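You operate a simulated robot arm through the tools that you are given. There is no shell and no other tool. Be economical: measure what you need, move in short steps, check, and stop when the job is done.

You run a simulated two-armed robot. Do the job below in one go: nothing can be reset, and whatever is moved stays where it is left.

JOB
Put the green cloth on the middle of the bed top away on the side shelf of the workbench. Then take the loose gauge on the middle of the bed top and put it away on the lower air shelf. Then take the angle bracket and put it in the grey tub. Then fetch the tin from the stock rack counter and set it on the workbench top. Then take the fork sleeve from the shelf over the packing bench and put it on the top of the packing bench. Then take the pulley block on the top of the packing bench and put it away on the parts trolley top. Keep to this order. Set down upright: angle bracket, pulley block.

It is judged by the outcome, as a careful person would: the job done as asked, and still so three seconds after it is handed in. It fails if anything else is knocked over, pushed out of place, dropped, spilled or broken. Flat cloth is picked up by pressing the open fingertips on it (5 to 10 N) and closing them slowly along it; thin cloth reads only 2 to 8 mm in the jaws.

ROBOT AND FRAMES
Two 7-joint arms with two-finger grippers on one trunk, on a base that drives. Base frame: it is fixed to the floor where the robot stands at the start and does not move with it; the origin is under the middle of the robot, x ahead of it, y to its left, z up. Readings come in cm, rad, newtons and seconds.
The left shoulder is at the start at [6, 12.3, 94.5], the right one opposite. With the tool pointing down near the work surface each hand reaches from about 36 to 80 cm from the robot's upright axis, wherever it stands, measured 20 degrees to its own side. Places, roughly: angle bracket (7x4x6 cm) [430, 260, 90]; fork sleeve [375, 675, 125]; green cloth (11x7x3 cm) [60, 10, 100]; grey tub (13x13x9 cm) [430, 290, 90]; loose gauge [75, 150, 100]; lower air shelf (106x18 cm) [-2, -352, 96]; parts trolley top (48x24 cm) [260, -106, 84]; pulley block [375, 650, 100]; side shelf of the workbench [420, -60, 40]; tin [425, 125, 100]; top of the packing bench (62x25 cm) [360, 652, 84]; workbench top [410, 30, 90]. Payload 1.47 kg a hand.
The tool frame of a hand sits at the grasp point between the pads (the TCP): z along the fingers, y along the line on which they close. The tips reach 1.6 cm beyond it. The gripper opens to 8.7 cm. The gripper's body begins 5.5 cm behind the TCP.
Orientation is told as [roll, pitch, yaw] about the base's x, y, z axes, in that order, counted from this pose: with the fingers straight down and closing along the base's y, the tool's x points along the base's -x, its y along +y and its z along -z.

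CONTROLS
- The arms move only by the tool send_rows. It takes "left_targets", "right_targets" or both (then of equal length, played together; a hand with none holds still); each is a list of rows, each a list of 7 numbers: the shift along the tool's x, y, z in cm, then the turn, a rotation vector about the tool's x, y, z in rad, then the opening, from 0 (shut) to 1 (fully open). In form: [[dx, dy, dz, ax, ay, az, gripper], ...]. A call has 1 to 10 rows; each row shifts and turns the commanded pose from where the row before left it, along the tool's axes as they then stand. Rows are played at 5 a second. More than 5 cm and 0.15 rad between two rows, or a gripper value outside its range, and nothing of the call is played. A pose out of reach is approached as far as the arm can. The call stops where the force on the tool passes 40 N (or 10 N more than at its start, if that is more) or the arm is blocked; 0.2 s more then pass. The fingers move at their own pace (about 15.3 cm/s each) and stop on an object; they squeeze with about 28 N. The grip force told is the motor's: it shows also when the fingers shut on nothing. Time passes only in rows, and 0.2 s behind the last, so rows that do not move let the fingers close. It gives the time, the measured TCP pose, the force on the tool (base axes), the opening and the grip force at its end, in the units of the frame above (readings bear some noise), with the torque about the TCP (base axes, N m) and any sound that the robot's microphone picked up, and new pictures: "show" is both (left out), scene, wrist or none (wrist: the cameras of the hands that moved).
- Cameras (640 x 400 px; columns grow to the right, rows downward): "scene" is now at [10.04, 1.25, 152.15]; the picture's right is [0.14, -0.99, 0.00], its down [-0.54, -0.08, -0.84] and it looks along [0.83, 0.12, -0.54] (base axes); focal length 268 px, centre (320, 200). "left" rides on the left gripper at [7.3, -1.2, -9] in its tool frame; the picture's right is [0.16, 0.99, 0.00], its down [-0.72, 0.12, -0.68] and it looks along [-0.67, 0.11, 0.73] (tool axes); focal length 247 px, centre (320, 200). "right" rides on the right gripper at [7.3, 1.2, -9] in its tool frame; the picture's right is [-0.16, 0.99, 0.00], its down [-0.72, -0.12, -0.68] and it looks along [-0.67, -0.11, 0.73] (tool axes); focal length 247 px, centre (320, 200). There is no depth. A picture from a camera that has moved, and an enlarged one, comes with that camera's place and axes in the base frame and with its lens.
- lift_body(by): slides the trunk up (or, below 0, down) by that many cm; the arms and the scene camera ride with it, the base frame stays. It gives what a move gives, with no picture.
- roll_base(legs): drives the robot by 1 to 6 legs, each [ahead, left, turn to the left] in cm, cm and rad, along the robot's own axes; the way and the turn of a leg run together, so that a leg with both is an arc; at most 150 cm and 3.142 rad a leg. The arms and the cameras ride along, it lands a little off, and it stops where it bumps. It gives what a move gives, and a new picture of the scene camera.
- aim_head(pan, tilt): turns the head with the scene camera to pan (to the left, within 2.094 rad either way) and tilt (down, from -0.506 to 1.204), counted from straight ahead of the robot. It gives what a move gives, and a new picture of the scene camera.
- close_up(camera, box): a new picture of the part [left, top, right, bottom] of that camera's present view, enlarged. No time passes.
- sign_off(): hands the job in; it is judged then, once.

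Go step by step. Nothing tells you exact positions but the pictures and the camera data: compare them with the known pose of the tool, close in by small moves and look again before you grip or let go. The budget is 186 turns and 260 pictures, counting those below and the enlarged ones. Unless the task says otherwise, let go and move clear before handing in, and close with one line.

The tools are called after "Request:" by a JSON object that holds its "api" and its "payload". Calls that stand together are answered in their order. send_rows: Moves the arms, as the interface text tells. Its arguments: {"type":"object","properties":{"left_targets":{"type":"array","items":{"type":"array","items":{"type":"number"}}},"right_targets":{"type":"array","items":{"type":"array","items":{"type":"number"}}},"show":{"type":"string","enum":["both","scene","wrist","none"]}},"required":[]} The other tools are called the same way: lift_body (by) slides the trunk up or down; roll_base (legs) drives the base; aim_head (pan, tilt) turns the head that bears the scene camera; close_up (camera, box) takes an enlarged picture of a part of a camera's view; sign_off () hands the job in.

At the start:

```text
t: 0.0
left_ee_pos: [54.24, 31.85, 125.91]
left_ee_rot: [-0.001, -0.001, -0.002]
left_ft_force: [0.5, 0.0, -0.5]
left_wrist_torque: [-0.01, 0.01, 0.02]
left_opening: 8.71
left_grasp_force: 0.1
right_ee_pos: [37.75, -11.0, 123.21]
right_ee_rot: [0.001, -0.001, -0.002]
right_ft_force: [-0.1, -0.9, -1.3]
right_wrist_torque: [0.03, 0.01, 0.01]
right_opening: 8.67
right_grasp_force: 0.1
trunk travel left (down, up): [-10.0, 13.0]
robot x, y, heading: [0.27, -0.07, 0.002]
head pan, tilt: [0.14, 0.572]
```

scene: 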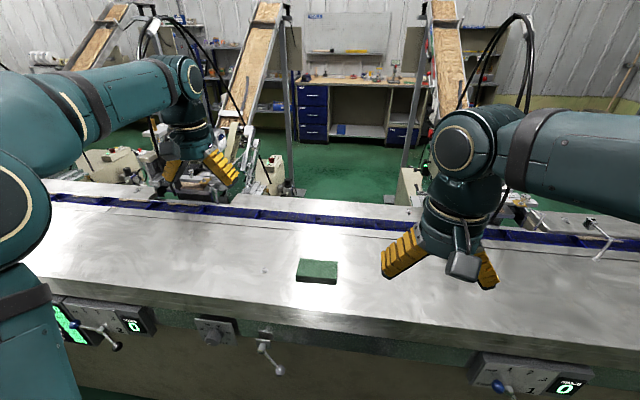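
right: 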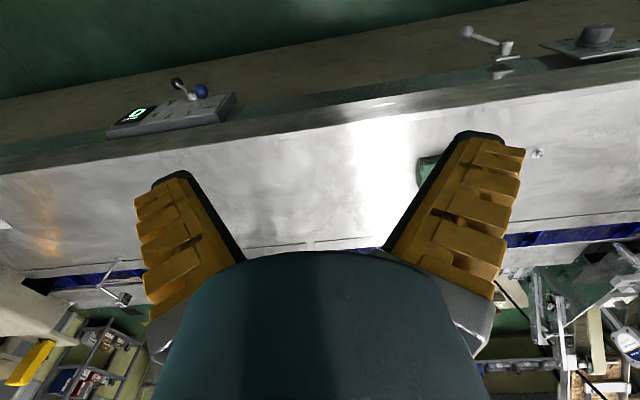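
left: 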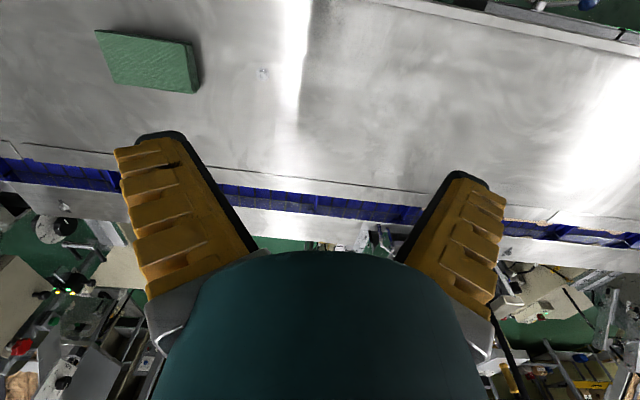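

The green cloth lies on the bed top ahead of the right hand, near [59, 9, 98]. I'll look left and right first to learn the layout for driving.

Request:
{"api": "aim_head", "payload": {"pan": 1.3, "tilt": 0.3}}

Request:
{"api": "aim_head", "payload": {"pan": -1.3, "tilt": 0.3}}

Request:
{"api": "aim_head", "payload": {"pan": 0.0, "tilt": 0.2}}

```text
t: 1.4
left_ee_pos: [54.25, 31.77, 125.9]
left_ee_rot: [-0.001, 0.001, 0.001]
left_ft_force: [-0.5, -0.9, -0.5]
left_wrist_torque: [0.0, 0.01, -0.01]
left_opening: 8.71
left_grasp_force: 0.0
right_ee_pos: [37.73, -10.96, 123.23]
right_ee_rot: [0.001, 0.0, 0.001]
right_ft_force: [-0.5, -0.3, -0.4]
right_wrist_torque: [-0.01, -0.03, -0.03]
right_opening: 8.71
right_grasp_force: 0.1
trunk travel left (down, up): [-10.0, 13.0]
robot x, y, heading: [-0.35, 0.48, 0.001]
head pan, tilt: [1.3, 0.3]
camera scene: at [3.71, 9.01, 154.64], right [0.96, -0.27, 0.0], down [-0.08, -0.28, -0.96], along [0.26, 0.92, -0.3], focal length 268 px, centre (320, 200)
```

scene: 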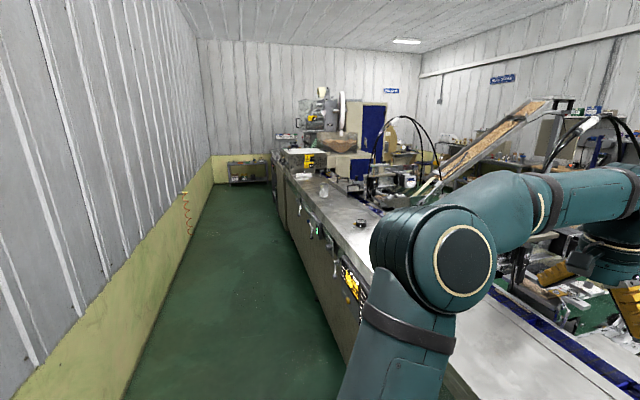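

```text
t: 3.7
left_ee_pos: [54.17, 31.83, 125.87]
left_ee_rot: [-0.001, 0.0, -0.001]
left_ft_force: [-0.2, 0.4, -1.0]
left_wrist_torque: [0.01, 0.0, 0.02]
left_opening: 8.68
left_grasp_force: 0.1
right_ee_pos: [37.8, -10.97, 123.13]
right_ee_rot: [0.0, 0.0, 0.0]
right_ft_force: [-0.4, -1.0, -0.1]
right_wrist_torque: [0.02, 0.02, -0.03]
right_opening: 8.7
right_grasp_force: 0.1
trunk travel left (down, up): [-10.0, 13.0]
robot x, y, heading: [0.14, -0.12, 0.0]
head pan, tilt: [-1.3, 0.3]
camera scene: at [3.71, -8.99, 154.64], right [-0.96, -0.27, 0.0], down [-0.08, 0.28, -0.96], along [0.26, -0.92, -0.3], focal length 268 px, centre (320, 200)
```

scene: 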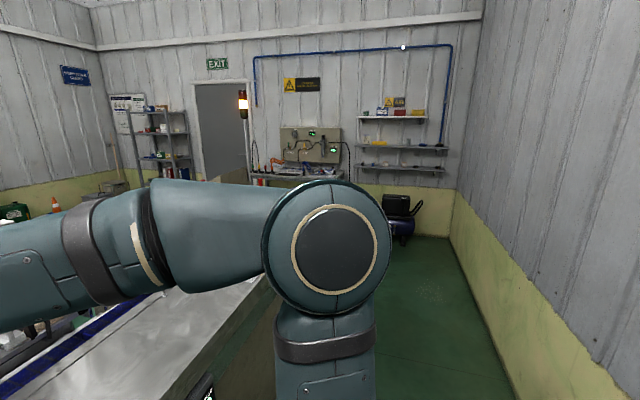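

```text
t: 5.2
left_ee_pos: [54.31, 31.89, 125.86]
left_ee_rot: [0.0, -0.001, 0.0]
left_ft_force: [1.0, -0.3, 0.7]
left_wrist_torque: [0.01, -0.01, -0.04]
left_opening: 8.68
left_grasp_force: 0.1
right_ee_pos: [37.79, -11.04, 123.31]
right_ee_rot: [-0.001, -0.001, -0.002]
right_ft_force: [0.4, 0.2, -0.2]
right_wrist_torque: [-0.02, 0.01, 0.01]
right_opening: 8.71
right_grasp_force: 0.1
trunk travel left (down, up): [-10.0, 13.0]
robot x, y, heading: [-0.12, -0.13, -0.001]
head pan, tilt: [0.0, 0.201]
camera scene: at [10.53, 0.01, 155.57], right [0.0, -1.0, 0.0], down [-0.2, 0.0, -0.98], along [0.98, 0.0, -0.2], focal length 268 px, centre (320, 200)
```

scene: 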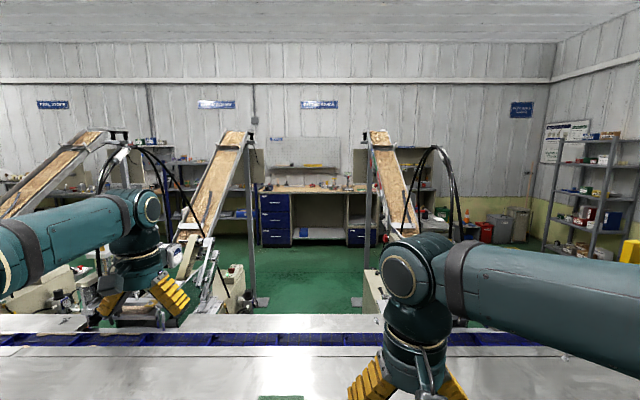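

The layout is clear: a long bed is in front, with an aisle behind it. I'll bring the right hand over the cloth and turn it so it closes across the 7 cm side.

Request:
{"api": "send_rows", "payload": {"right_targets": [[-4.35, 4, 0, 0, 0, 0, 1], [-4.35, 4, 0, 0, 0, 0, 1], [-4.35, 4, 0, 0, 0, 0, 1], [-4.35, 4, 0, 0, 0, 0, 1], [-4.35, 4, 0, 0, 0, 0, 1], [0, 0, 0, 0, 0, 0.15, 1], [0, 0, 0, 0, 0, 0.15, 1], [0, 0, 0, 0, 0, 0.15, 1], [0, 0, 0, 0, 0, 0.15, 1], [0, 0, 0, 0, 0, 0.15, 1]], "show": "none"}}

Request:
{"api": "send_rows", "payload": {"right_targets": [[0, 0, 0, 0, 0, 0.15, 1], [0, 0, 0, 0, 0, 0.15, 1], [0, 0, 0, 0, 0, 0.15, 1], [0, 0, 0, 0, 0, 0.15, 1], [0, 0, 0, 0, 0, 0.15, 1], [0, 0, 0, 0, 0, 0.07, 1], [0, 0, 4, 0, 0, 0, 1], [0, 0, 4, 0, 0, 0, 1], [0, 0, 4, 0, 0, 0, 1]], "show": "wrist"}}

```text
refused: row 1 steps farther than a row can; nothing moved
```

```text
t: 7.2
left_ee_pos: [54.39, 31.83, 125.84]
left_ee_rot: [0.0, -0.001, -0.001]
left_ft_force: [0.8, 0.4, 0.3]
left_wrist_torque: [-0.05, 0.01, -0.01]
left_opening: 8.7
left_grasp_force: 0.0
right_ee_pos: [38.12, -11.04, 111.1]
right_ee_rot: [0.0, 0.001, -0.82]
right_ft_force: [-0.2, -0.1, -0.1]
right_wrist_torque: [-0.04, -0.01, 0.02]
right_opening: 8.7
right_grasp_force: 0.1
trunk travel left (down, up): [-10.0, 13.0]
robot x, y, heading: [0.17, -0.02, 0.004]
head pan, tilt: [0.0, 0.201]
camera right: at [33.91, -5.05, 120.06], right [0.83, 0.56, 0.0], down [0.41, -0.61, 0.68], along [0.38, -0.56, -0.73], focal length 247 px, centre (320, 200)
```

right: 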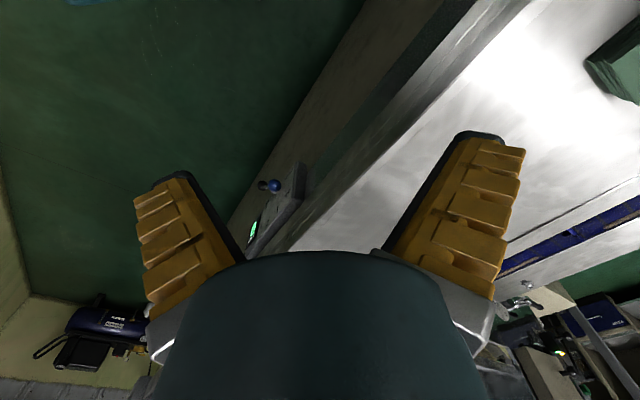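

Request:
{"api": "send_rows", "payload": {"right_targets": [[0, 0, 0, 0, 0, 0.15, 1], [0, 0, 0, 0, 0, 0.15, 1], [0, 0, 0, 0, 0, 0.15, 1], [0, 0, 0, 0, 0, 0.15, 1], [0, 0, 0, 0, 0, 0.15, 1], [3.3, 3.5, 0, 0, 0, 0, 1], [3.3, 3.5, 0, 0, 0, 0, 1], [3.3, 3.5, 0, 0, 0, 0, 1], [3.3, 3.5, 0, 0, 0, 0, 1], [3.3, 3.5, 0, 0, 0, 0, 1]], "show": "none"}}

Request:
{"api": "aim_head", "payload": {"pan": 0.1, "tilt": 0.7}}

Request:
{"api": "close_up", "payload": {"camera": "right", "box": [0, 0, 640, 400]}}

```text
t: 9.4
left_ee_pos: [54.36, 31.9, 125.77]
left_ee_rot: [0.001, 0.003, -0.001]
left_ft_force: [0.2, 0.0, -0.3]
left_wrist_torque: [0.0, 0.01, 0.01]
left_opening: 8.69
left_grasp_force: 0.1
right_ee_pos: [55.45, 5.71, 111.24]
right_ee_rot: [0.0, -0.003, -1.569]
right_ft_force: [-1.0, 0.4, 0.2]
right_wrist_torque: [-0.03, 0.03, 0.0]
right_opening: 8.7
right_grasp_force: 0.1
trunk travel left (down, up): [-10.0, 13.0]
robot x, y, heading: [-0.28, -0.09, 0.003]
head pan, tilt: [0.0, 0.201]
```

```text
t: 10.3
left_ee_pos: [54.2, 31.83, 125.8]
left_ee_rot: [0.0, 0.0, -0.002]
left_ft_force: [-0.2, -0.1, 0.3]
left_wrist_torque: [-0.03, 0.01, 0.03]
left_opening: 8.72
left_grasp_force: 0.1
right_ee_pos: [55.37, 5.52, 111.27]
right_ee_rot: [0.001, 0.0, -1.569]
right_ft_force: [0.7, -0.2, 1.2]
right_wrist_torque: [-0.03, 0.01, 0.03]
right_opening: 8.66
right_grasp_force: 0.0
trunk travel left (down, up): [-10.0, 13.0]
robot x, y, heading: [0.19, -0.27, -0.002]
head pan, tilt: [0.099, 0.7]
camera scene: at [9.66, 0.85, 151.03], right [0.1, -1.0, 0.0], down [-0.64, -0.06, -0.77], along [0.76, 0.08, -0.64], focal length 268 px, centre (320, 200)
```

scene: 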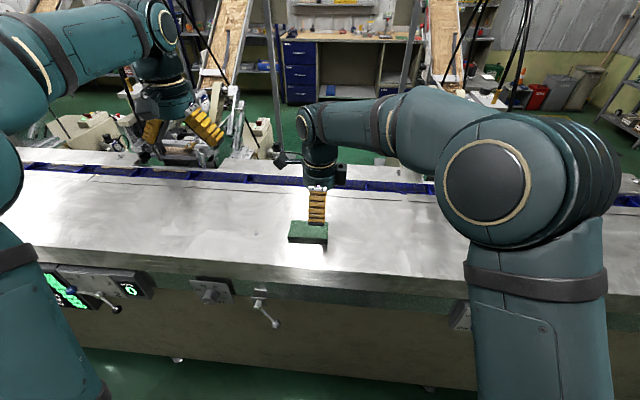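

```text
1.00 times, centred on (320, 200) of right (not enlarged: the box is as wide or as high as the picture)
camera zoom: at [56.4, 12.71, 120.21], right [0.99, -0.16, 0.0], down [-0.11, -0.72, 0.68], along [-0.11, -0.67, -0.73], focal length 247 px, centre (320, 200)
```

zoom: 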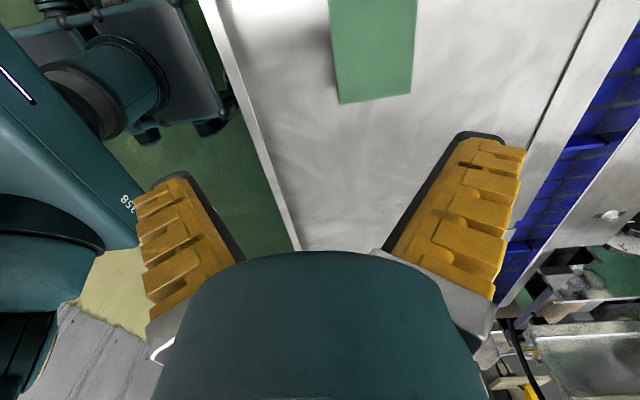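

Request:
{"api": "send_rows", "payload": {"right_targets": [[1.7, 2.2, 0, 0, 0, 0, 1], [1.7, 2.2, 0, 0, 0, 0, 1], [0, 0, 4, 0, 0, 0, 1], [0, 0, 4, 0, 0, 0, 1], [0, 0, 2.5, 0, 0, 0, 1]], "show": "both"}}

Request:
{"api": "close_up", "payload": {"camera": "scene", "box": [240, 160, 400, 260]}}

```text
t: 11.5
left_ee_pos: [54.36, 31.86, 125.78]
left_ee_rot: [0.0, 0.001, 0.001]
left_ft_force: [0.4, 0.5, 0.6]
left_wrist_torque: [-0.02, -0.02, 0.02]
left_opening: 8.68
left_grasp_force: 0.0
right_ee_pos: [59.85, 8.81, 100.52]
right_ee_rot: [0.001, 0.0, -1.569]
right_ft_force: [0.5, -0.1, -0.4]
right_wrist_torque: [-0.02, 0.01, -0.01]
right_opening: 8.69
right_grasp_force: 0.0
trunk travel left (down, up): [-10.0, 13.0]
robot x, y, heading: [-0.15, -0.05, -0.001]
head pan, tilt: [0.099, 0.7]
camera scene: at [9.69, 0.86, 151.03], right [0.1, -1.0, 0.0], down [-0.64, -0.06, -0.76], along [0.76, 0.08, -0.64], focal length 268 px, centre (320, 200)
camera right: at [60.95, 16.09, 109.55], right [0.99, -0.16, 0.0], down [-0.11, -0.72, 0.68], along [-0.11, -0.67, -0.73], focal length 247 px, centre (320, 200)
```

scene: 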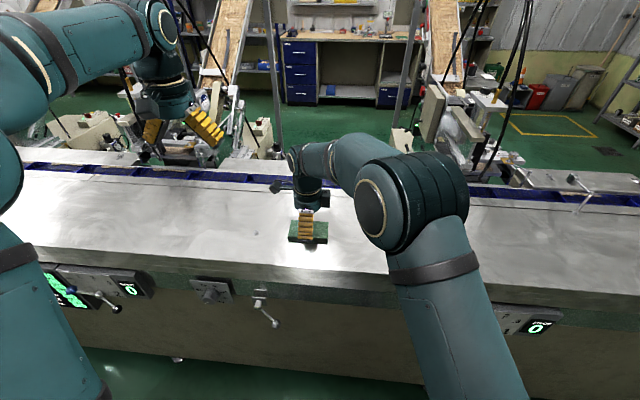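
right: 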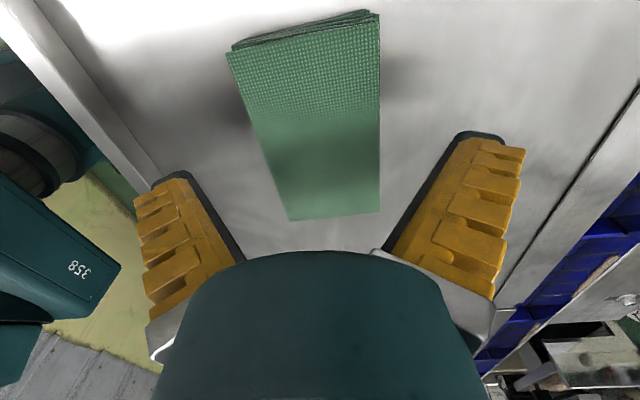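

```text
4.00 times, centred on (320, 210) of scene
camera zoom: at [9.69, 0.86, 151.03], right [0.1, -1.0, 0.0], down [-0.64, -0.06, -0.76], along [0.76, 0.08, -0.64], focal length 1070 px, centre (320, 160)
```

zoom: 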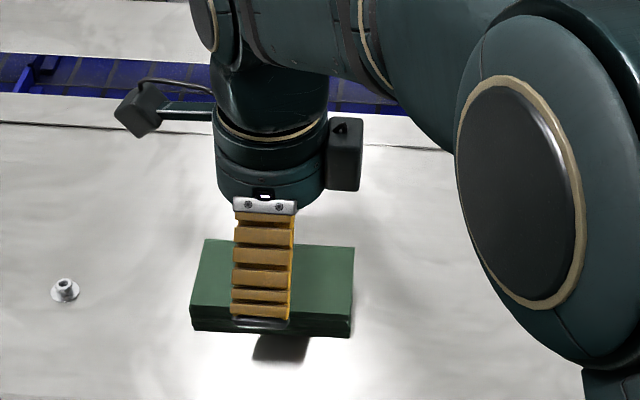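

Request:
{"api": "send_rows", "payload": {"right_targets": [[0.2, 0, 1.5, 0, 0, 0, 1], [0, 0, 1, 0, 0, 0, 1], [0, 0, 0.5, 0, 0, 0, 1], [0, 0, 0, 0, 0, 0, 1]], "show": "none"}}

Request:
{"api": "close_up", "payload": {"camera": "scene", "box": [270, 190, 350, 240]}}

```text
t: 12.5
left_ee_pos: [54.21, 31.68, 126.0]
left_ee_rot: [0.0, -0.001, 0.0]
left_ft_force: [0.7, -0.5, 0.3]
left_wrist_torque: [-0.03, -0.01, -0.01]
left_opening: 8.7
left_grasp_force: 0.1
right_ee_pos: [59.67, 9.03, 97.72]
right_ee_rot: [0.0, 0.002, -1.57]
right_ft_force: [0.6, 1.0, 0.4]
right_wrist_torque: [0.03, -0.02, 0.0]
right_opening: 8.71
right_grasp_force: 0.1
trunk travel left (down, up): [-10.0, 13.0]
robot x, y, heading: [-0.25, -0.19, 0.001]
head pan, tilt: [0.099, 0.7]
```

```text
8.00 times, centred on (310, 215) of scene
camera zoom: at [9.65, 0.85, 151.03], right [0.1, -1.0, 0.0], down [-0.64, -0.06, -0.77], along [0.76, 0.08, -0.64], focal length 2141 px, centre (400, 80)
```

zoom: 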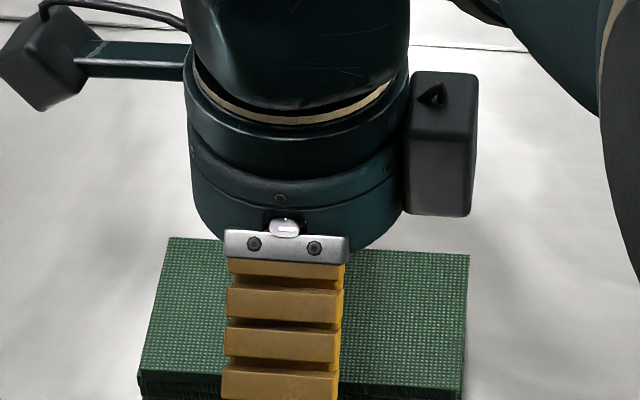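

Request:
{"api": "send_rows", "payload": {"right_targets": [[0, 0, 0.5, 0, 0, 0, 1], [0, 0, 0.3, 0, 0, 0, 1], [0, 0, 0, 0, 0, 0, 1]], "show": "none"}}

Request:
{"api": "close_up", "payload": {"camera": "scene", "box": [270, 200, 350, 250]}}

```text
t: 13.3
left_ee_pos: [54.21, 31.77, 125.78]
left_ee_rot: [-0.001, 0.001, 0.0]
left_ft_force: [0.6, 0.8, 0.1]
left_wrist_torque: [0.01, 0.01, 0.01]
left_opening: 8.69
left_grasp_force: 0.1
right_ee_pos: [59.71, 8.97, 96.94]
right_ee_rot: [-0.001, 0.001, -1.569]
right_ft_force: [0.5, -0.3, 0.0]
right_wrist_torque: [-0.02, 0.03, 0.03]
right_opening: 8.69
right_grasp_force: 0.0
trunk travel left (down, up): [-10.0, 13.0]
robot x, y, heading: [0.14, 0.25, -0.0]
head pan, tilt: [0.099, 0.7]
```

```text
8.00 times, centred on (310, 225) of scene
camera zoom: at [9.66, 0.85, 151.03], right [0.1, -1.0, 0.0], down [-0.64, -0.06, -0.76], along [0.76, 0.08, -0.64], focal length 2141 px, centre (400, 0)
```

zoom: 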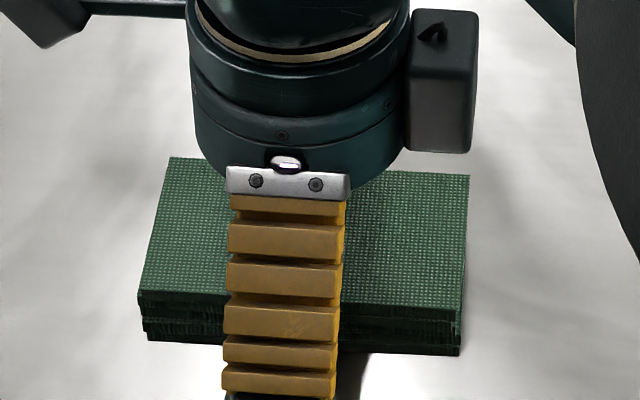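

Request:
{"api": "send_rows", "payload": {"right_targets": [[0, 0, 0, 0, 0, 0, 0.8], [0, 0, 0, 0, 0, 0, 0.65], [0, 0, 0, 0, 0, 0, 0.5], [0, 0, 0, 0, 0, 0, 0.3], [0, 0, 0, 0, 0, 0, 0.1], [0, 0, 0, 0, 0, 0, 0], [0, 0, 0, 0, 0, 0, 0]], "show": "both"}}

```text
t: 14.9
left_ee_pos: [54.27, 31.86, 125.89]
left_ee_rot: [0.001, -0.002, 0.0]
left_ft_force: [0.8, -0.5, -0.4]
left_wrist_torque: [-0.03, 0.01, 0.0]
left_opening: 8.71
left_grasp_force: 0.0
right_ee_pos: [59.7, 9.06, 97.17]
right_ee_rot: [0.001, 0.0, -1.568]
right_ft_force: [-0.5, -0.7, -0.1]
right_wrist_torque: [0.01, 0.01, 0.02]
right_opening: 6.5
right_grasp_force: 28.0
trunk travel left (down, up): [-10.0, 13.0]
robot x, y, heading: [-0.05, 0.21, -0.003]
head pan, tilt: [0.099, 0.7]
camera scene: at [9.67, 0.85, 151.03], right [0.1, -1.0, 0.0], down [-0.64, -0.06, -0.76], along [0.76, 0.08, -0.64], focal length 268 px, centre (320, 200)
camera right: at [60.73, 16.23, 105.89], right [0.99, -0.16, 0.0], down [-0.11, -0.72, 0.68], along [-0.11, -0.67, -0.73], focal length 247 px, centre (320, 200)
```

scene: 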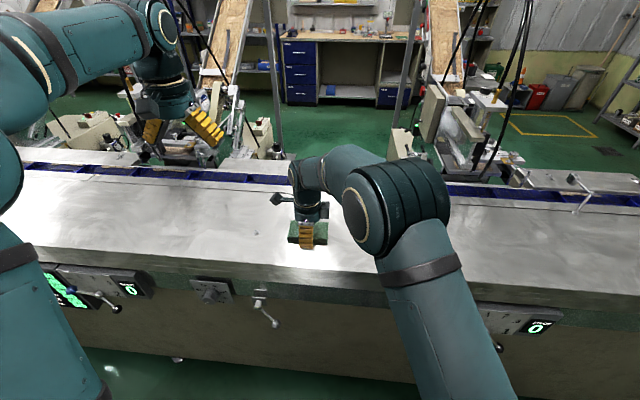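
right: 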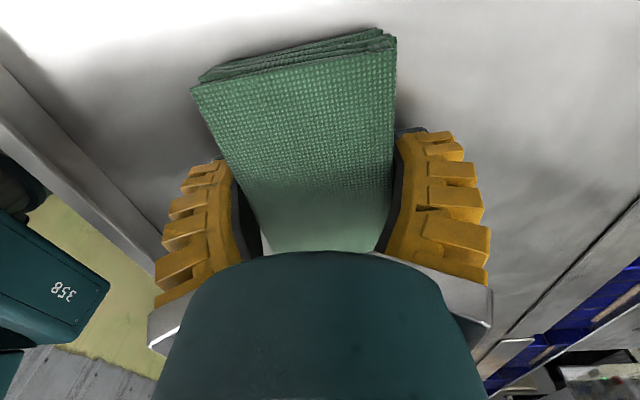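

Request:
{"api": "send_rows", "payload": {"right_targets": [[0, 0, -2, 0, 0, 0, 0], [0, 0, -4, 0, 0, 0, 0], [0, 0, -4, 0, 0, 0, 0], [0, 0, -4, 0, 0, 0, 0], [0, 0, -4, 0, 0, 0, 0], [-3.4, -3.4, 0, 0, 0, 0, 0], [-3.4, -3.4, 0, 0, 0, 0, 0], [-3.4, -3.4, 0, 0, 0, 0, 0], [-3.4, -3.4, 0, 0, 0, 0, 0], [-3.4, -3.4, 0, 0, 0, 0, 0]], "show": "wrist"}}

Request:
{"api": "aim_head", "payload": {"pan": -0.9, "tilt": 0.35}}

```text
t: 17.1
left_ee_pos: [54.14, 31.62, 126.01]
left_ee_rot: [0.004, -0.002, 0.0]
left_ft_force: [-0.7, -0.5, -0.3]
left_wrist_torque: [0.06, 0.0, -0.01]
left_opening: 8.71
left_grasp_force: 0.0
right_ee_pos: [42.25, -7.93, 114.83]
right_ee_rot: [0.003, 0.002, -1.571]
right_ft_force: [-0.4, 0.3, 0.4]
right_wrist_torque: [0.0, -0.02, -0.01]
right_opening: 0.0
right_grasp_force: 27.4
trunk travel left (down, up): [-10.0, 13.0]
robot x, y, heading: [0.02, 0.15, 0.002]
head pan, tilt: [0.099, 0.7]
camera right: at [43.29, -0.75, 123.7], right [0.99, -0.16, 0.0], down [-0.12, -0.72, 0.68], along [-0.11, -0.67, -0.73], focal length 247 px, centre (320, 200)
```

right: 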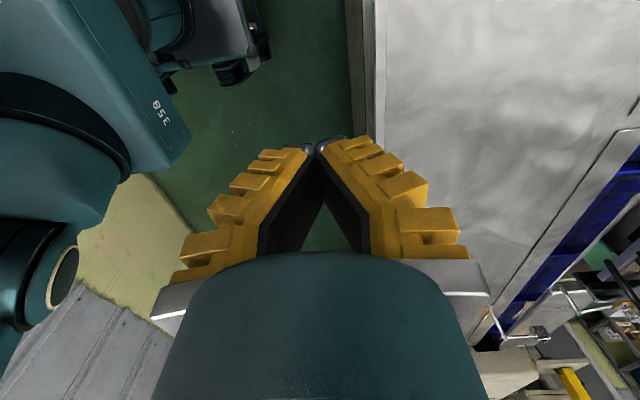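

```text
t: 18.4
left_ee_pos: [54.29, 31.82, 125.89]
left_ee_rot: [-0.001, 0.0, -0.001]
left_ft_force: [0.6, 0.0, -0.1]
left_wrist_torque: [0.01, 0.03, 0.01]
left_opening: 8.69
left_grasp_force: 0.0
right_ee_pos: [42.33, -7.77, 114.83]
right_ee_rot: [0.002, 0.001, -1.567]
right_ft_force: [-0.2, -0.6, 1.0]
right_wrist_torque: [0.01, 0.01, -0.03]
right_opening: 0.0
right_grasp_force: 27.7
trunk travel left (down, up): [-10.0, 13.0]
robot x, y, heading: [-0.07, 0.14, 0.004]
head pan, tilt: [-0.901, 0.351]
camera scene: at [6.99, -7.29, 154.17], right [-0.78, -0.62, 0.0], down [-0.21, 0.27, -0.94], along [0.58, -0.74, -0.34], focal length 268 px, centre (320, 200)
```

scene: 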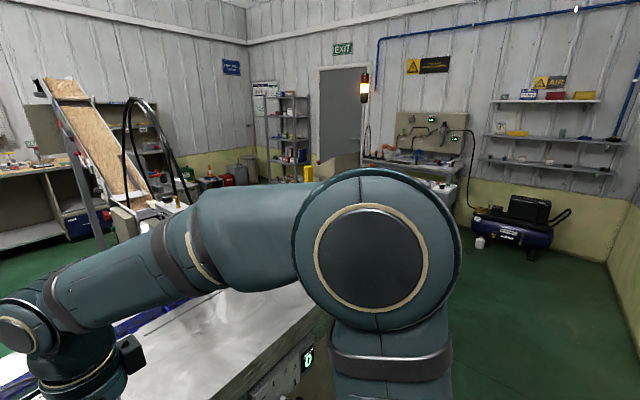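

The cloth slipped out of the jaws. I'll look at where it landed.

Request:
{"api": "aim_head", "payload": {"pan": 0.1, "tilt": 0.75}}

Request:
{"api": "close_up", "payload": {"camera": "scene", "box": [240, 150, 400, 250]}}

```text
t: 19.6
left_ee_pos: [54.21, 31.77, 125.86]
left_ee_rot: [0.0, -0.002, 0.0]
left_ft_force: [0.2, 0.0, 0.1]
left_wrist_torque: [0.03, 0.04, -0.05]
left_opening: 8.69
left_grasp_force: 0.1
right_ee_pos: [42.43, -7.71, 114.76]
right_ee_rot: [0.0, 0.001, -1.568]
right_ft_force: [-0.2, 1.2, -0.4]
right_wrist_torque: [-0.01, 0.01, -0.01]
right_opening: 0.0
right_grasp_force: 28.0
trunk travel left (down, up): [-10.0, 13.0]
robot x, y, heading: [0.11, 0.02, -0.0]
head pan, tilt: [0.099, 0.75]
camera scene: at [9.46, 0.83, 150.61], right [0.1, -1.0, 0.0], down [-0.68, -0.07, -0.73], along [0.73, 0.07, -0.68], focal length 268 px, centre (320, 200)
```

scene: 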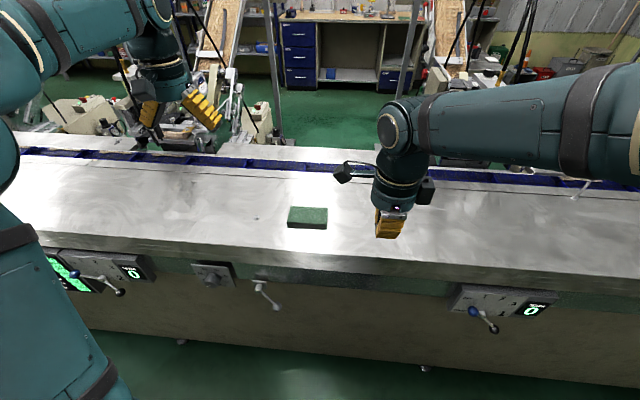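

```text
4.00 times, centred on (320, 200) of scene
camera zoom: at [9.46, 0.83, 150.61], right [0.1, -1.0, 0.0], down [-0.68, -0.07, -0.73], along [0.73, 0.07, -0.68], focal length 1070 px, centre (320, 200)
```

zoom: 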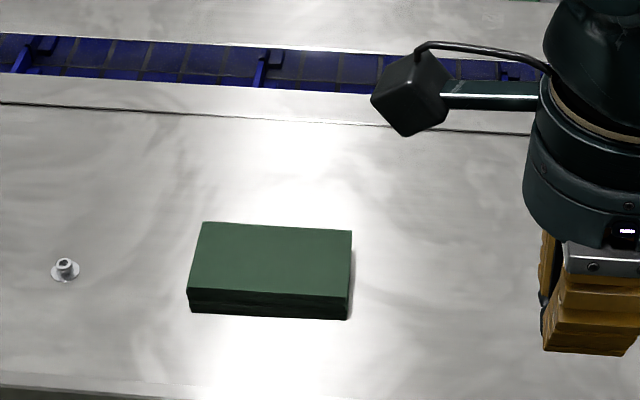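

Request:
{"api": "send_rows", "payload": {"right_targets": [[3.4, 3.5, 0, 0, 0, 0, 0.55], [3.4, 3.5, 0, 0, 0, 0, 0.55], [3.4, 3.5, 0, 0, 0, 0, 0.55], [3.4, 3.5, 0, 0, 0, 0, 0.55], [3.2, 3.3, 0, 0, 0, 0, 0.55], [0, 0, 4, 0, 0, 0, 0.55], [0, 0, 4, 0, 0, 0, 0.55], [0, 0, 4, 0, 0, 0, 0.55], [0, 0, 2, 0, 0, 0, 0.55], [0, 0, 0.5, 0, 0, 0, 0.55]], "show": "none"}}

Request:
{"api": "close_up", "payload": {"camera": "scene", "box": [270, 170, 350, 220]}}

```text
t: 21.8
left_ee_pos: [54.27, 31.79, 125.88]
left_ee_rot: [0.002, 0.0, -0.001]
left_ft_force: [1.3, 0.3, 0.5]
left_wrist_torque: [-0.01, -0.01, 0.0]
left_opening: 8.7
left_grasp_force: 0.1
right_ee_pos: [59.9, 8.9, 100.34]
right_ee_rot: [-0.001, 0.001, -1.57]
right_ft_force: [0.2, -0.2, 0.1]
right_wrist_torque: [0.0, -0.01, -0.01]
right_opening: 5.34
right_grasp_force: 3.9
trunk travel left (down, up): [-10.0, 13.0]
robot x, y, heading: [0.03, 0.06, -0.003]
head pan, tilt: [0.099, 0.75]
```

```text
8.00 times, centred on (310, 195) of scene
camera zoom: at [9.45, 0.83, 150.61], right [0.1, -1.0, 0.0], down [-0.68, -0.07, -0.73], along [0.73, 0.07, -0.68], focal length 2141 px, centre (400, 240)
```

zoom: 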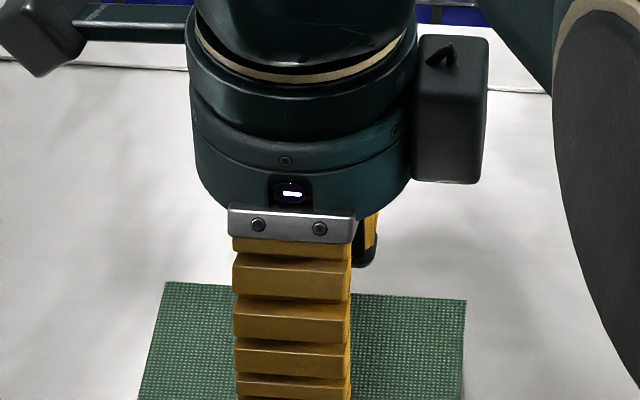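

Request:
{"api": "send_rows", "payload": {"right_targets": [[0, 0, 0, 0, 0, 0, 0.4], [0, 0, 0.3, 0, 0, 0, 0.4], [0, 0, 0.2, 0, 0, 0, 0.4], [0, 0, 0.2, 0, 0, 0, 0.4]], "show": "none"}}

```text
t: 22.8
left_ee_pos: [54.23, 31.79, 125.9]
left_ee_rot: [-0.001, 0.0, 0.0]
left_ft_force: [0.2, 0.1, 0.1]
left_wrist_torque: [-0.01, 0.0, -0.03]
left_opening: 8.7
left_grasp_force: 0.0
right_ee_pos: [59.96, 8.91, 99.74]
right_ee_rot: [0.0, 0.0, -1.568]
right_ft_force: [-0.6, -0.6, -0.4]
right_wrist_torque: [-0.02, 0.0, 0.02]
right_opening: 4.04
right_grasp_force: 4.5
trunk travel left (down, up): [-10.0, 13.0]
robot x, y, heading: [0.19, 0.07, 0.001]
head pan, tilt: [0.099, 0.75]
```

Request:
{"api": "send_rows", "payload": {"right_targets": [[0, 0, 0.3, 0, 0, 0, 0.4], [0, 0, 0.2, 0, 0, 0, 0.4], [0, 0, 0, 0, 0, 0, 0.4]], "show": "none"}}

Request:
{"api": "send_rows", "payload": {"right_targets": [[0, 0, 0.2, 0, 0, 0, 0.4], [0, 0, 0, 0, 0, 0, 0.4]], "show": "none"}}

Request:
{"api": "send_rows", "payload": {"right_targets": [[0, 0, 0.2, 0, 0, 0, 0.4], [0, 0, 0, 0, 0, 0, 0.4]], "show": "wrist"}}

```text
t: 23.6
left_ee_pos: [54.19, 31.86, 126.01]
left_ee_rot: [-0.001, -0.001, 0.001]
left_ft_force: [0.2, -0.8, -0.1]
left_wrist_torque: [0.0, 0.02, -0.03]
left_opening: 8.71
left_grasp_force: 0.1
right_ee_pos: [59.78, 9.01, 99.48]
right_ee_rot: [0.002, 0.0, -1.568]
right_ft_force: [0.7, -0.1, 10.7]
right_wrist_torque: [0.03, -0.02, -0.01]
right_opening: 3.86
right_grasp_force: 0.4
trunk travel left (down, up): [-10.0, 13.0]
robot x, y, heading: [-0.03, -0.24, 0.003]
head pan, tilt: [0.099, 0.75]
```

```text
t: 24.2
left_ee_pos: [54.04, 31.79, 125.97]
left_ee_rot: [0.0, 0.0, -0.001]
left_ft_force: [0.0, -0.2, 0.1]
left_wrist_torque: [0.01, -0.01, -0.02]
left_opening: 8.71
left_grasp_force: 0.0
right_ee_pos: [59.71, 9.03, 99.27]
right_ee_rot: [0.005, 0.002, -1.571]
right_ft_force: [2.3, 0.3, 25.7]
right_wrist_torque: [-0.03, -0.1, -0.02]
right_opening: 3.76
right_grasp_force: 7.4
trunk travel left (down, up): [-10.0, 13.0]
robot x, y, heading: [-0.12, -0.01, 0.0]
head pan, tilt: [0.099, 0.75]
```

```text
t: 24.8
left_ee_pos: [54.3, 31.65, 125.78]
left_ee_rot: [-0.001, 0.002, 0.0]
left_ft_force: [0.2, 0.1, 0.7]
left_wrist_torque: [0.01, 0.02, -0.01]
left_opening: 8.69
left_grasp_force: 0.1
right_ee_pos: [60.0, 9.01, 99.33]
right_ee_rot: [0.004, 0.004, -1.57]
right_ft_force: [-3.6, -1.5, 11.3]
right_wrist_torque: [-0.06, 0.04, -0.05]
right_opening: 0.6
right_grasp_force: 27.8
trunk travel left (down, up): [-10.0, 13.0]
robot x, y, heading: [-0.08, -0.27, 0.003]
head pan, tilt: [0.099, 0.75]
stopped in row 2 (right hand): the force on the tool passed its limit at 48 N (the readings are from after the stop); the commanded pose is now the measured one
camera right: at [60.96, 16.16, 108.18], right [0.99, -0.16, 0.0], down [-0.12, -0.73, 0.68], along [-0.1, -0.67, -0.74], focal length 247 px, centre (320, 200)
```

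right: 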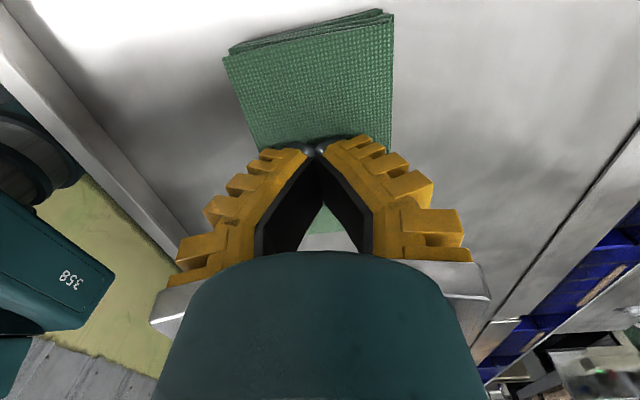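

The fingers shut onto 6 mm of cloth, which reads like a pinch. I'll lift gently and check.

Request:
{"api": "send_rows", "payload": {"right_targets": [[0, 0, 0, 0, 0, 0, 0], [0, 0, -0.5, 0, 0, 0, 0], [0, 0, -1, 0, 0, 0, 0], [0, 0, -2, 0, 0, 0, 0], [0, 0, -2, 0, 0, 0, 0]], "show": "both"}}

```text
t: 26.0
left_ee_pos: [54.23, 31.79, 125.76]
left_ee_rot: [0.001, 0.002, 0.0]
left_ft_force: [-0.5, 0.8, 0.2]
left_wrist_torque: [-0.02, 0.01, 0.0]
left_opening: 8.72
left_grasp_force: 0.0
right_ee_pos: [59.9, 9.04, 104.57]
right_ee_rot: [0.004, 0.002, -1.571]
right_ft_force: [-0.8, 0.6, 0.5]
right_wrist_torque: [-0.01, -0.01, -0.02]
right_opening: 0.0
right_grasp_force: 28.3
trunk travel left (down, up): [-10.0, 13.0]
robot x, y, heading: [-0.2, 0.29, -0.003]
head pan, tilt: [0.099, 0.75]
camera scene: at [9.43, 0.83, 150.61], right [0.1, -1.0, 0.0], down [-0.68, -0.07, -0.73], along [0.73, 0.07, -0.68], focal length 268 px, centre (320, 200)
camera right: at [60.99, 16.24, 113.49], right [0.99, -0.16, 0.0], down [-0.12, -0.73, 0.68], along [-0.1, -0.67, -0.74], focal length 247 px, centre (320, 200)
```

scene: 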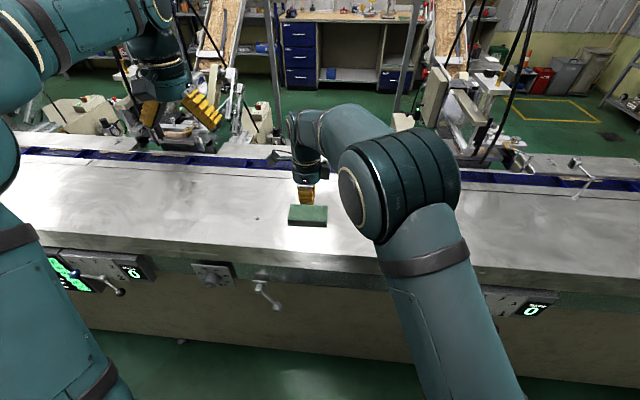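
right: 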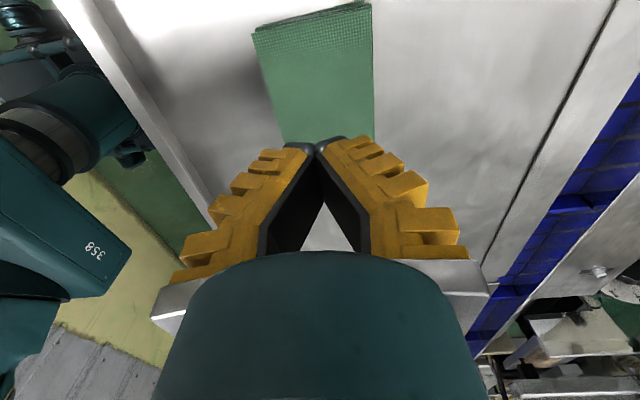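

Request:
{"api": "send_rows", "payload": {"right_targets": [[0, 0, 0, 0, 0, 0, 0.45], [0, 0, 2, 0, 0, 0, 0.45], [0, 0, 2, 0, 0, 0, 0.45], [0, 0, 0.7, 0, 0, 0, 0.45], [0, 0, 0, 0, 0, 0, 0.45], [0, 0, 0.25, 0, 0, 0, 0.45], [0, 0, 0, 0, 0, 0, 0.45]], "show": "none"}}

```text
t: 27.6
left_ee_pos: [54.17, 31.76, 125.88]
left_ee_rot: [0.0, -0.001, -0.002]
left_ft_force: [0.7, -0.2, 1.1]
left_wrist_torque: [0.0, 0.01, -0.03]
left_opening: 8.72
left_grasp_force: 0.1
right_ee_pos: [59.96, 8.97, 99.57]
right_ee_rot: [0.005, 0.003, -1.568]
right_ft_force: [-0.1, 0.1, 0.2]
right_wrist_torque: [-0.03, 0.02, 0.02]
right_opening: 4.5
right_grasp_force: 4.6
trunk travel left (down, up): [-10.0, 13.0]
robot x, y, heading: [-0.13, -0.02, -0.002]
head pan, tilt: [0.099, 0.75]
```

Request:
{"api": "send_rows", "payload": {"right_targets": [[0, 0, 0.12, 0, 0, 0, 0.45], [0, 0, 0, 0, 0, 0, 0.45]], "show": "none"}}

```text
t: 28.2
left_ee_pos: [54.35, 31.88, 125.82]
left_ee_rot: [0.0, 0.0, 0.0]
left_ft_force: [1.3, 0.0, 0.5]
left_wrist_torque: [-0.05, -0.01, 0.01]
left_opening: 8.68
left_grasp_force: 0.1
right_ee_pos: [59.91, 8.96, 99.5]
right_ee_rot: [0.004, 0.003, -1.569]
right_ft_force: [-0.8, -0.5, -0.9]
right_wrist_torque: [-0.03, -0.01, 0.0]
right_opening: 4.49
right_grasp_force: 4.4
trunk travel left (down, up): [-10.0, 13.0]
robot x, y, heading: [0.33, -0.13, -0.001]
head pan, tilt: [0.099, 0.75]
```

Request:
{"api": "send_rows", "payload": {"right_targets": [[0, 0, 0.12, 0, 0, 0, 0.45], [0, 0, 0, 0, 0, 0, 0.45]], "show": "none"}}

```text
t: 28.8
left_ee_pos: [54.34, 31.91, 125.88]
left_ee_rot: [0.0, 0.0, 0.001]
left_ft_force: [0.1, 0.1, -0.2]
left_wrist_torque: [-0.01, 0.0, 0.04]
left_opening: 8.68
left_grasp_force: 0.0
right_ee_pos: [59.96, 8.98, 99.47]
right_ee_rot: [0.006, 0.004, -1.568]
right_ft_force: [-0.2, 0.2, 2.1]
right_wrist_torque: [-0.03, -0.1, -0.02]
right_opening: 4.52
right_grasp_force: 4.2
trunk travel left (down, up): [-10.0, 13.0]
robot x, y, heading: [-0.39, -0.1, -0.003]
head pan, tilt: [0.099, 0.75]
```

Request:
{"api": "send_rows", "payload": {"right_targets": [[0, 0, 0.07, 0, 0, 0, 0.45], [0, 0, 0, 0, 0, 0, 0.45]], "show": "none"}}

```text
t: 29.4
left_ee_pos: [54.24, 31.78, 125.99]
left_ee_rot: [0.001, -0.001, 0.002]
left_ft_force: [-0.2, 0.6, 0.4]
left_wrist_torque: [-0.01, -0.02, -0.01]
left_opening: 8.69
left_grasp_force: 0.2
right_ee_pos: [59.94, 9.03, 99.46]
right_ee_rot: [0.004, 0.003, -1.569]
right_ft_force: [-3.3, -0.4, 4.4]
right_wrist_torque: [0.02, -0.11, 0.01]
right_opening: 3.65
right_grasp_force: 1.2
trunk travel left (down, up): [-10.0, 13.0]
robot x, y, heading: [-0.44, 0.28, 0.002]
head pan, tilt: [0.099, 0.75]
```

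Request:
{"api": "send_rows", "payload": {"right_targets": [[0, 0, 0.04, 0, 0, 0, 0.4], [0, 0, 0, 0, 0, 0, 0.36], [0, 0, 0, 0, 0, 0, 0.32], [0, 0, 0, 0, 0, 0, 0.28], [0, 0, 0, 0, 0, 0, 0.24]], "show": "wrist"}}

```text
t: 30.6
left_ee_pos: [54.21, 31.84, 125.93]
left_ee_rot: [0.002, -0.002, 0.0]
left_ft_force: [0.4, 0.4, -0.1]
left_wrist_torque: [0.03, 0.01, 0.01]
left_opening: 8.69
left_grasp_force: 0.0
right_ee_pos: [59.89, 9.03, 99.24]
right_ee_rot: [0.001, 0.002, -1.569]
right_ft_force: [-5.7, -0.9, 10.3]
right_wrist_torque: [-0.03, -0.12, 0.02]
right_opening: 2.69
right_grasp_force: 2.3
trunk travel left (down, up): [-10.0, 13.0]
robot x, y, heading: [0.14, 0.12, 0.002]
head pan, tilt: [0.099, 0.75]
camera right: at [60.87, 16.15, 108.15], right [0.99, -0.16, 0.0], down [-0.12, -0.73, 0.68], along [-0.11, -0.67, -0.73], focal length 247 px, centre (320, 200)
```

right: 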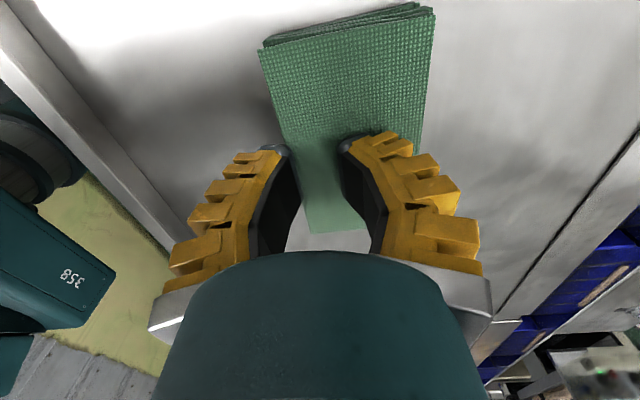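

Request:
{"api": "send_rows", "payload": {"right_targets": [[0, 0, 0, 0, 0, 0, 0.2], [0, 0, 0, 0, 0, 0, 0.16], [0, 0, 0, 0, 0, 0, 0.12], [0, 0, 0, 0, 0, 0, 0.08], [0, 0, 0, 0, 0, 0, 0.04], [0, 0, 0, 0, 0, 0, 0], [0, 0, 0, 0, 0, 0, 0]], "show": "wrist"}}

```text
t: 32.2
left_ee_pos: [54.23, 31.78, 125.89]
left_ee_rot: [-0.002, 0.0, 0.001]
left_ft_force: [1.0, 0.4, 1.2]
left_wrist_torque: [0.01, -0.01, 0.0]
left_opening: 8.69
left_grasp_force: 0.1
right_ee_pos: [60.06, 8.9, 99.27]
right_ee_rot: [0.002, 0.002, -1.568]
right_ft_force: [-0.3, -0.5, 4.1]
right_wrist_torque: [0.0, -0.02, 0.03]
right_opening: 0.58
right_grasp_force: 28.2
trunk travel left (down, up): [-10.0, 13.0]
robot x, y, heading: [-0.31, -0.25, 0.002]
head pan, tilt: [0.099, 0.75]
camera right: at [61.01, 16.13, 108.22], right [0.99, -0.16, 0.0], down [-0.12, -0.73, 0.68], along [-0.1, -0.67, -0.74], focal length 247 px, centre (320, 200)
```

right: 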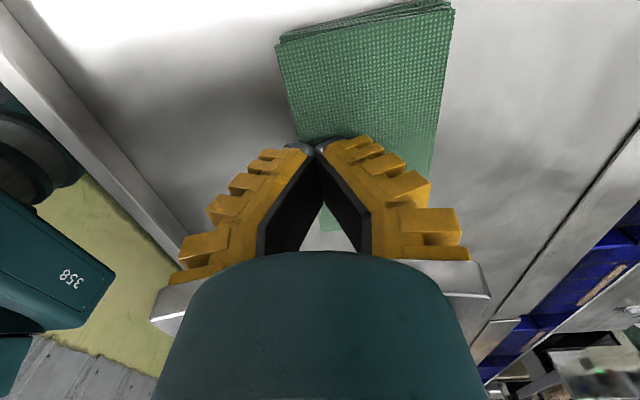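

Request:
{"api": "send_rows", "payload": {"right_targets": [[0, 0, 0, 0, 0, 0, 0], [0, 0, -0.2, 0, 0, 0, 0], [0, 0, -0.2, 0, 0, 0, 0], [0, 0, -0.3, 0, 0, 0, 0], [0, 0, -0.3, 0, 0, 0, 0]], "show": "wrist"}}

```text
t: 33.4
left_ee_pos: [54.32, 31.74, 125.9]
left_ee_rot: [0.0, 0.0, 0.0]
left_ft_force: [0.3, 0.1, -0.6]
left_wrist_torque: [0.01, -0.01, -0.02]
left_opening: 8.72
left_grasp_force: 0.2
right_ee_pos: [60.05, 8.97, 100.18]
right_ee_rot: [0.005, 0.004, -1.568]
right_ft_force: [0.2, 0.4, 0.4]
right_wrist_torque: [0.01, -0.02, -0.01]
right_opening: 0.0
right_grasp_force: 27.8
trunk travel left (down, up): [-10.0, 13.0]
robot x, y, heading: [-0.01, 0.11, 0.003]
head pan, tilt: [0.099, 0.75]
camera right: at [61.03, 16.15, 109.18], right [0.99, -0.16, 0.0], down [-0.12, -0.73, 0.68], along [-0.1, -0.67, -0.74], focal length 247 px, centre (320, 200)
```

right: 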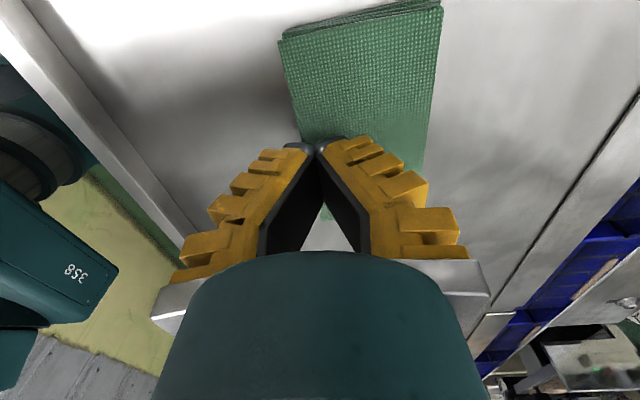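

The pinch did not hold and only slid the cloth about 2 cm forward, to x≈62.2. I'll retry a full side grip across its 6.3 cm width and lift slowly.

Request:
{"api": "send_rows", "payload": {"right_targets": [[0, 0, -2, 0, 0, 0, 1], [0.2, 1.1, 0, 0, 0, 0, 1], [0, 1.1, 0, 0, 0, 0, 1], [0, 0, 2, 0, 0, 0, 1], [0, 0, 2, 0, 0, 0, 1], [0, 0, 0.8, 0, 0, 0, 1], [0, 0, 0.5, 0, 0, 0, 1]], "show": "both"}}

```text
t: 35.0
left_ee_pos: [54.29, 31.82, 125.86]
left_ee_rot: [0.0, 0.001, 0.0]
left_ft_force: [-0.8, 0.4, 0.3]
left_wrist_torque: [0.01, 0.01, 0.01]
left_opening: 8.68
left_grasp_force: 0.1
right_ee_pos: [62.16, 9.22, 97.01]
right_ee_rot: [0.005, 0.004, -1.57]
right_ft_force: [0.4, 1.1, 0.0]
right_wrist_torque: [-0.02, 0.0, 0.0]
right_opening: 8.68
right_grasp_force: 0.2
trunk travel left (down, up): [-10.0, 13.0]
robot x, y, heading: [0.08, 0.04, 0.002]
head pan, tilt: [0.099, 0.75]
camera scene: at [9.47, 0.84, 150.6], right [0.1, -1.0, 0.0], down [-0.68, -0.07, -0.73], along [0.73, 0.07, -0.68], focal length 268 px, centre (320, 200)
camera right: at [63.23, 16.38, 105.86], right [0.99, -0.16, 0.0], down [-0.12, -0.73, 0.68], along [-0.1, -0.67, -0.74], focal length 247 px, centre (320, 200)
```

scene: 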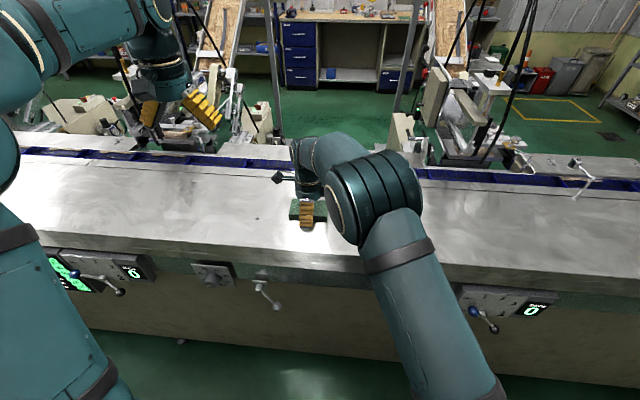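
right: 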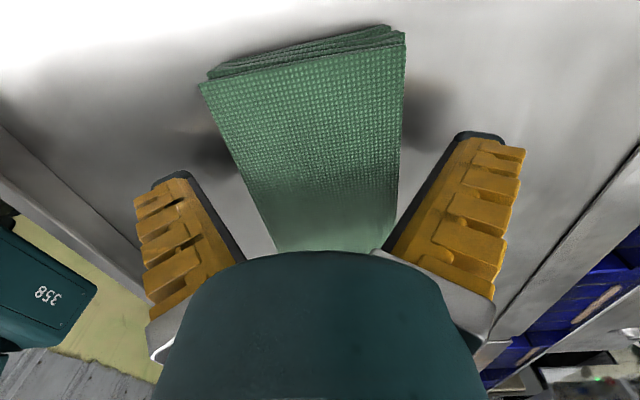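

Request:
{"api": "send_rows", "payload": {"right_targets": [[0, 0, 0.2, 0, 0, 0, 1], [0, 0, 0, 0, 0, 0, 0.8], [0, 0, 0, 0, 0, 0, 0.6], [0, 0, 0, 0, 0, 0, 0.4], [0, 0, 0, 0, 0, 0, 0.2], [0, 0, 0, 0, 0, 0, 0], [0, 0, 0, 0, 0, 0, 0], [0, 0, 0, 0, 0, 0, 0]], "show": "none"}}

Request:
{"api": "send_rows", "payload": {"right_targets": [[0, 0, -0.2, 0, 0, 0, 0], [0, 0, -0.2, 0, 0, 0, 0], [0, 0, -0.2, 0, 0, 0, 0]], "show": "wrist"}}

```text
t: 36.8
left_ee_pos: [54.33, 31.75, 125.86]
left_ee_rot: [0.0, 0.001, 0.0]
left_ft_force: [0.4, -0.2, 0.2]
left_wrist_torque: [0.02, -0.03, 0.0]
left_opening: 8.69
left_grasp_force: 0.0
right_ee_pos: [62.32, 9.24, 96.73]
right_ee_rot: [0.004, 0.004, -1.569]
right_ft_force: [0.2, 0.0, 0.4]
right_wrist_torque: [0.01, 0.02, -0.04]
right_opening: 6.54
right_grasp_force: 28.1
trunk travel left (down, up): [-10.0, 13.0]
robot x, y, heading: [-0.09, -0.2, 0.001]
head pan, tilt: [0.099, 0.75]
```

```text
t: 37.6
left_ee_pos: [54.24, 31.79, 125.8]
left_ee_rot: [-0.001, -0.001, 0.001]
left_ft_force: [0.1, -0.1, 0.0]
left_wrist_torque: [-0.02, -0.01, 0.0]
left_opening: 8.7
left_grasp_force: 0.1
right_ee_pos: [62.17, 9.18, 97.34]
right_ee_rot: [0.004, 0.004, -1.569]
right_ft_force: [-0.7, -0.3, -0.5]
right_wrist_torque: [0.01, 0.0, 0.06]
right_opening: 6.58
right_grasp_force: 27.5
trunk travel left (down, up): [-10.0, 13.0]
robot x, y, heading: [-0.16, 0.49, 0.0]
head pan, tilt: [0.099, 0.75]
camera right: at [63.25, 16.37, 106.31], right [0.99, -0.16, 0.0], down [-0.12, -0.73, 0.68], along [-0.1, -0.67, -0.74], focal length 247 px, centre (320, 200)
```

right: 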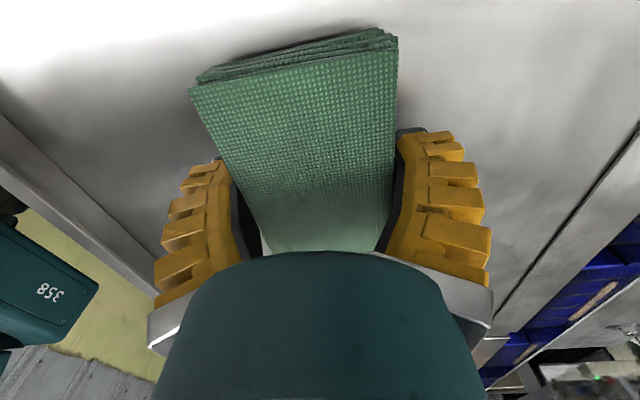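

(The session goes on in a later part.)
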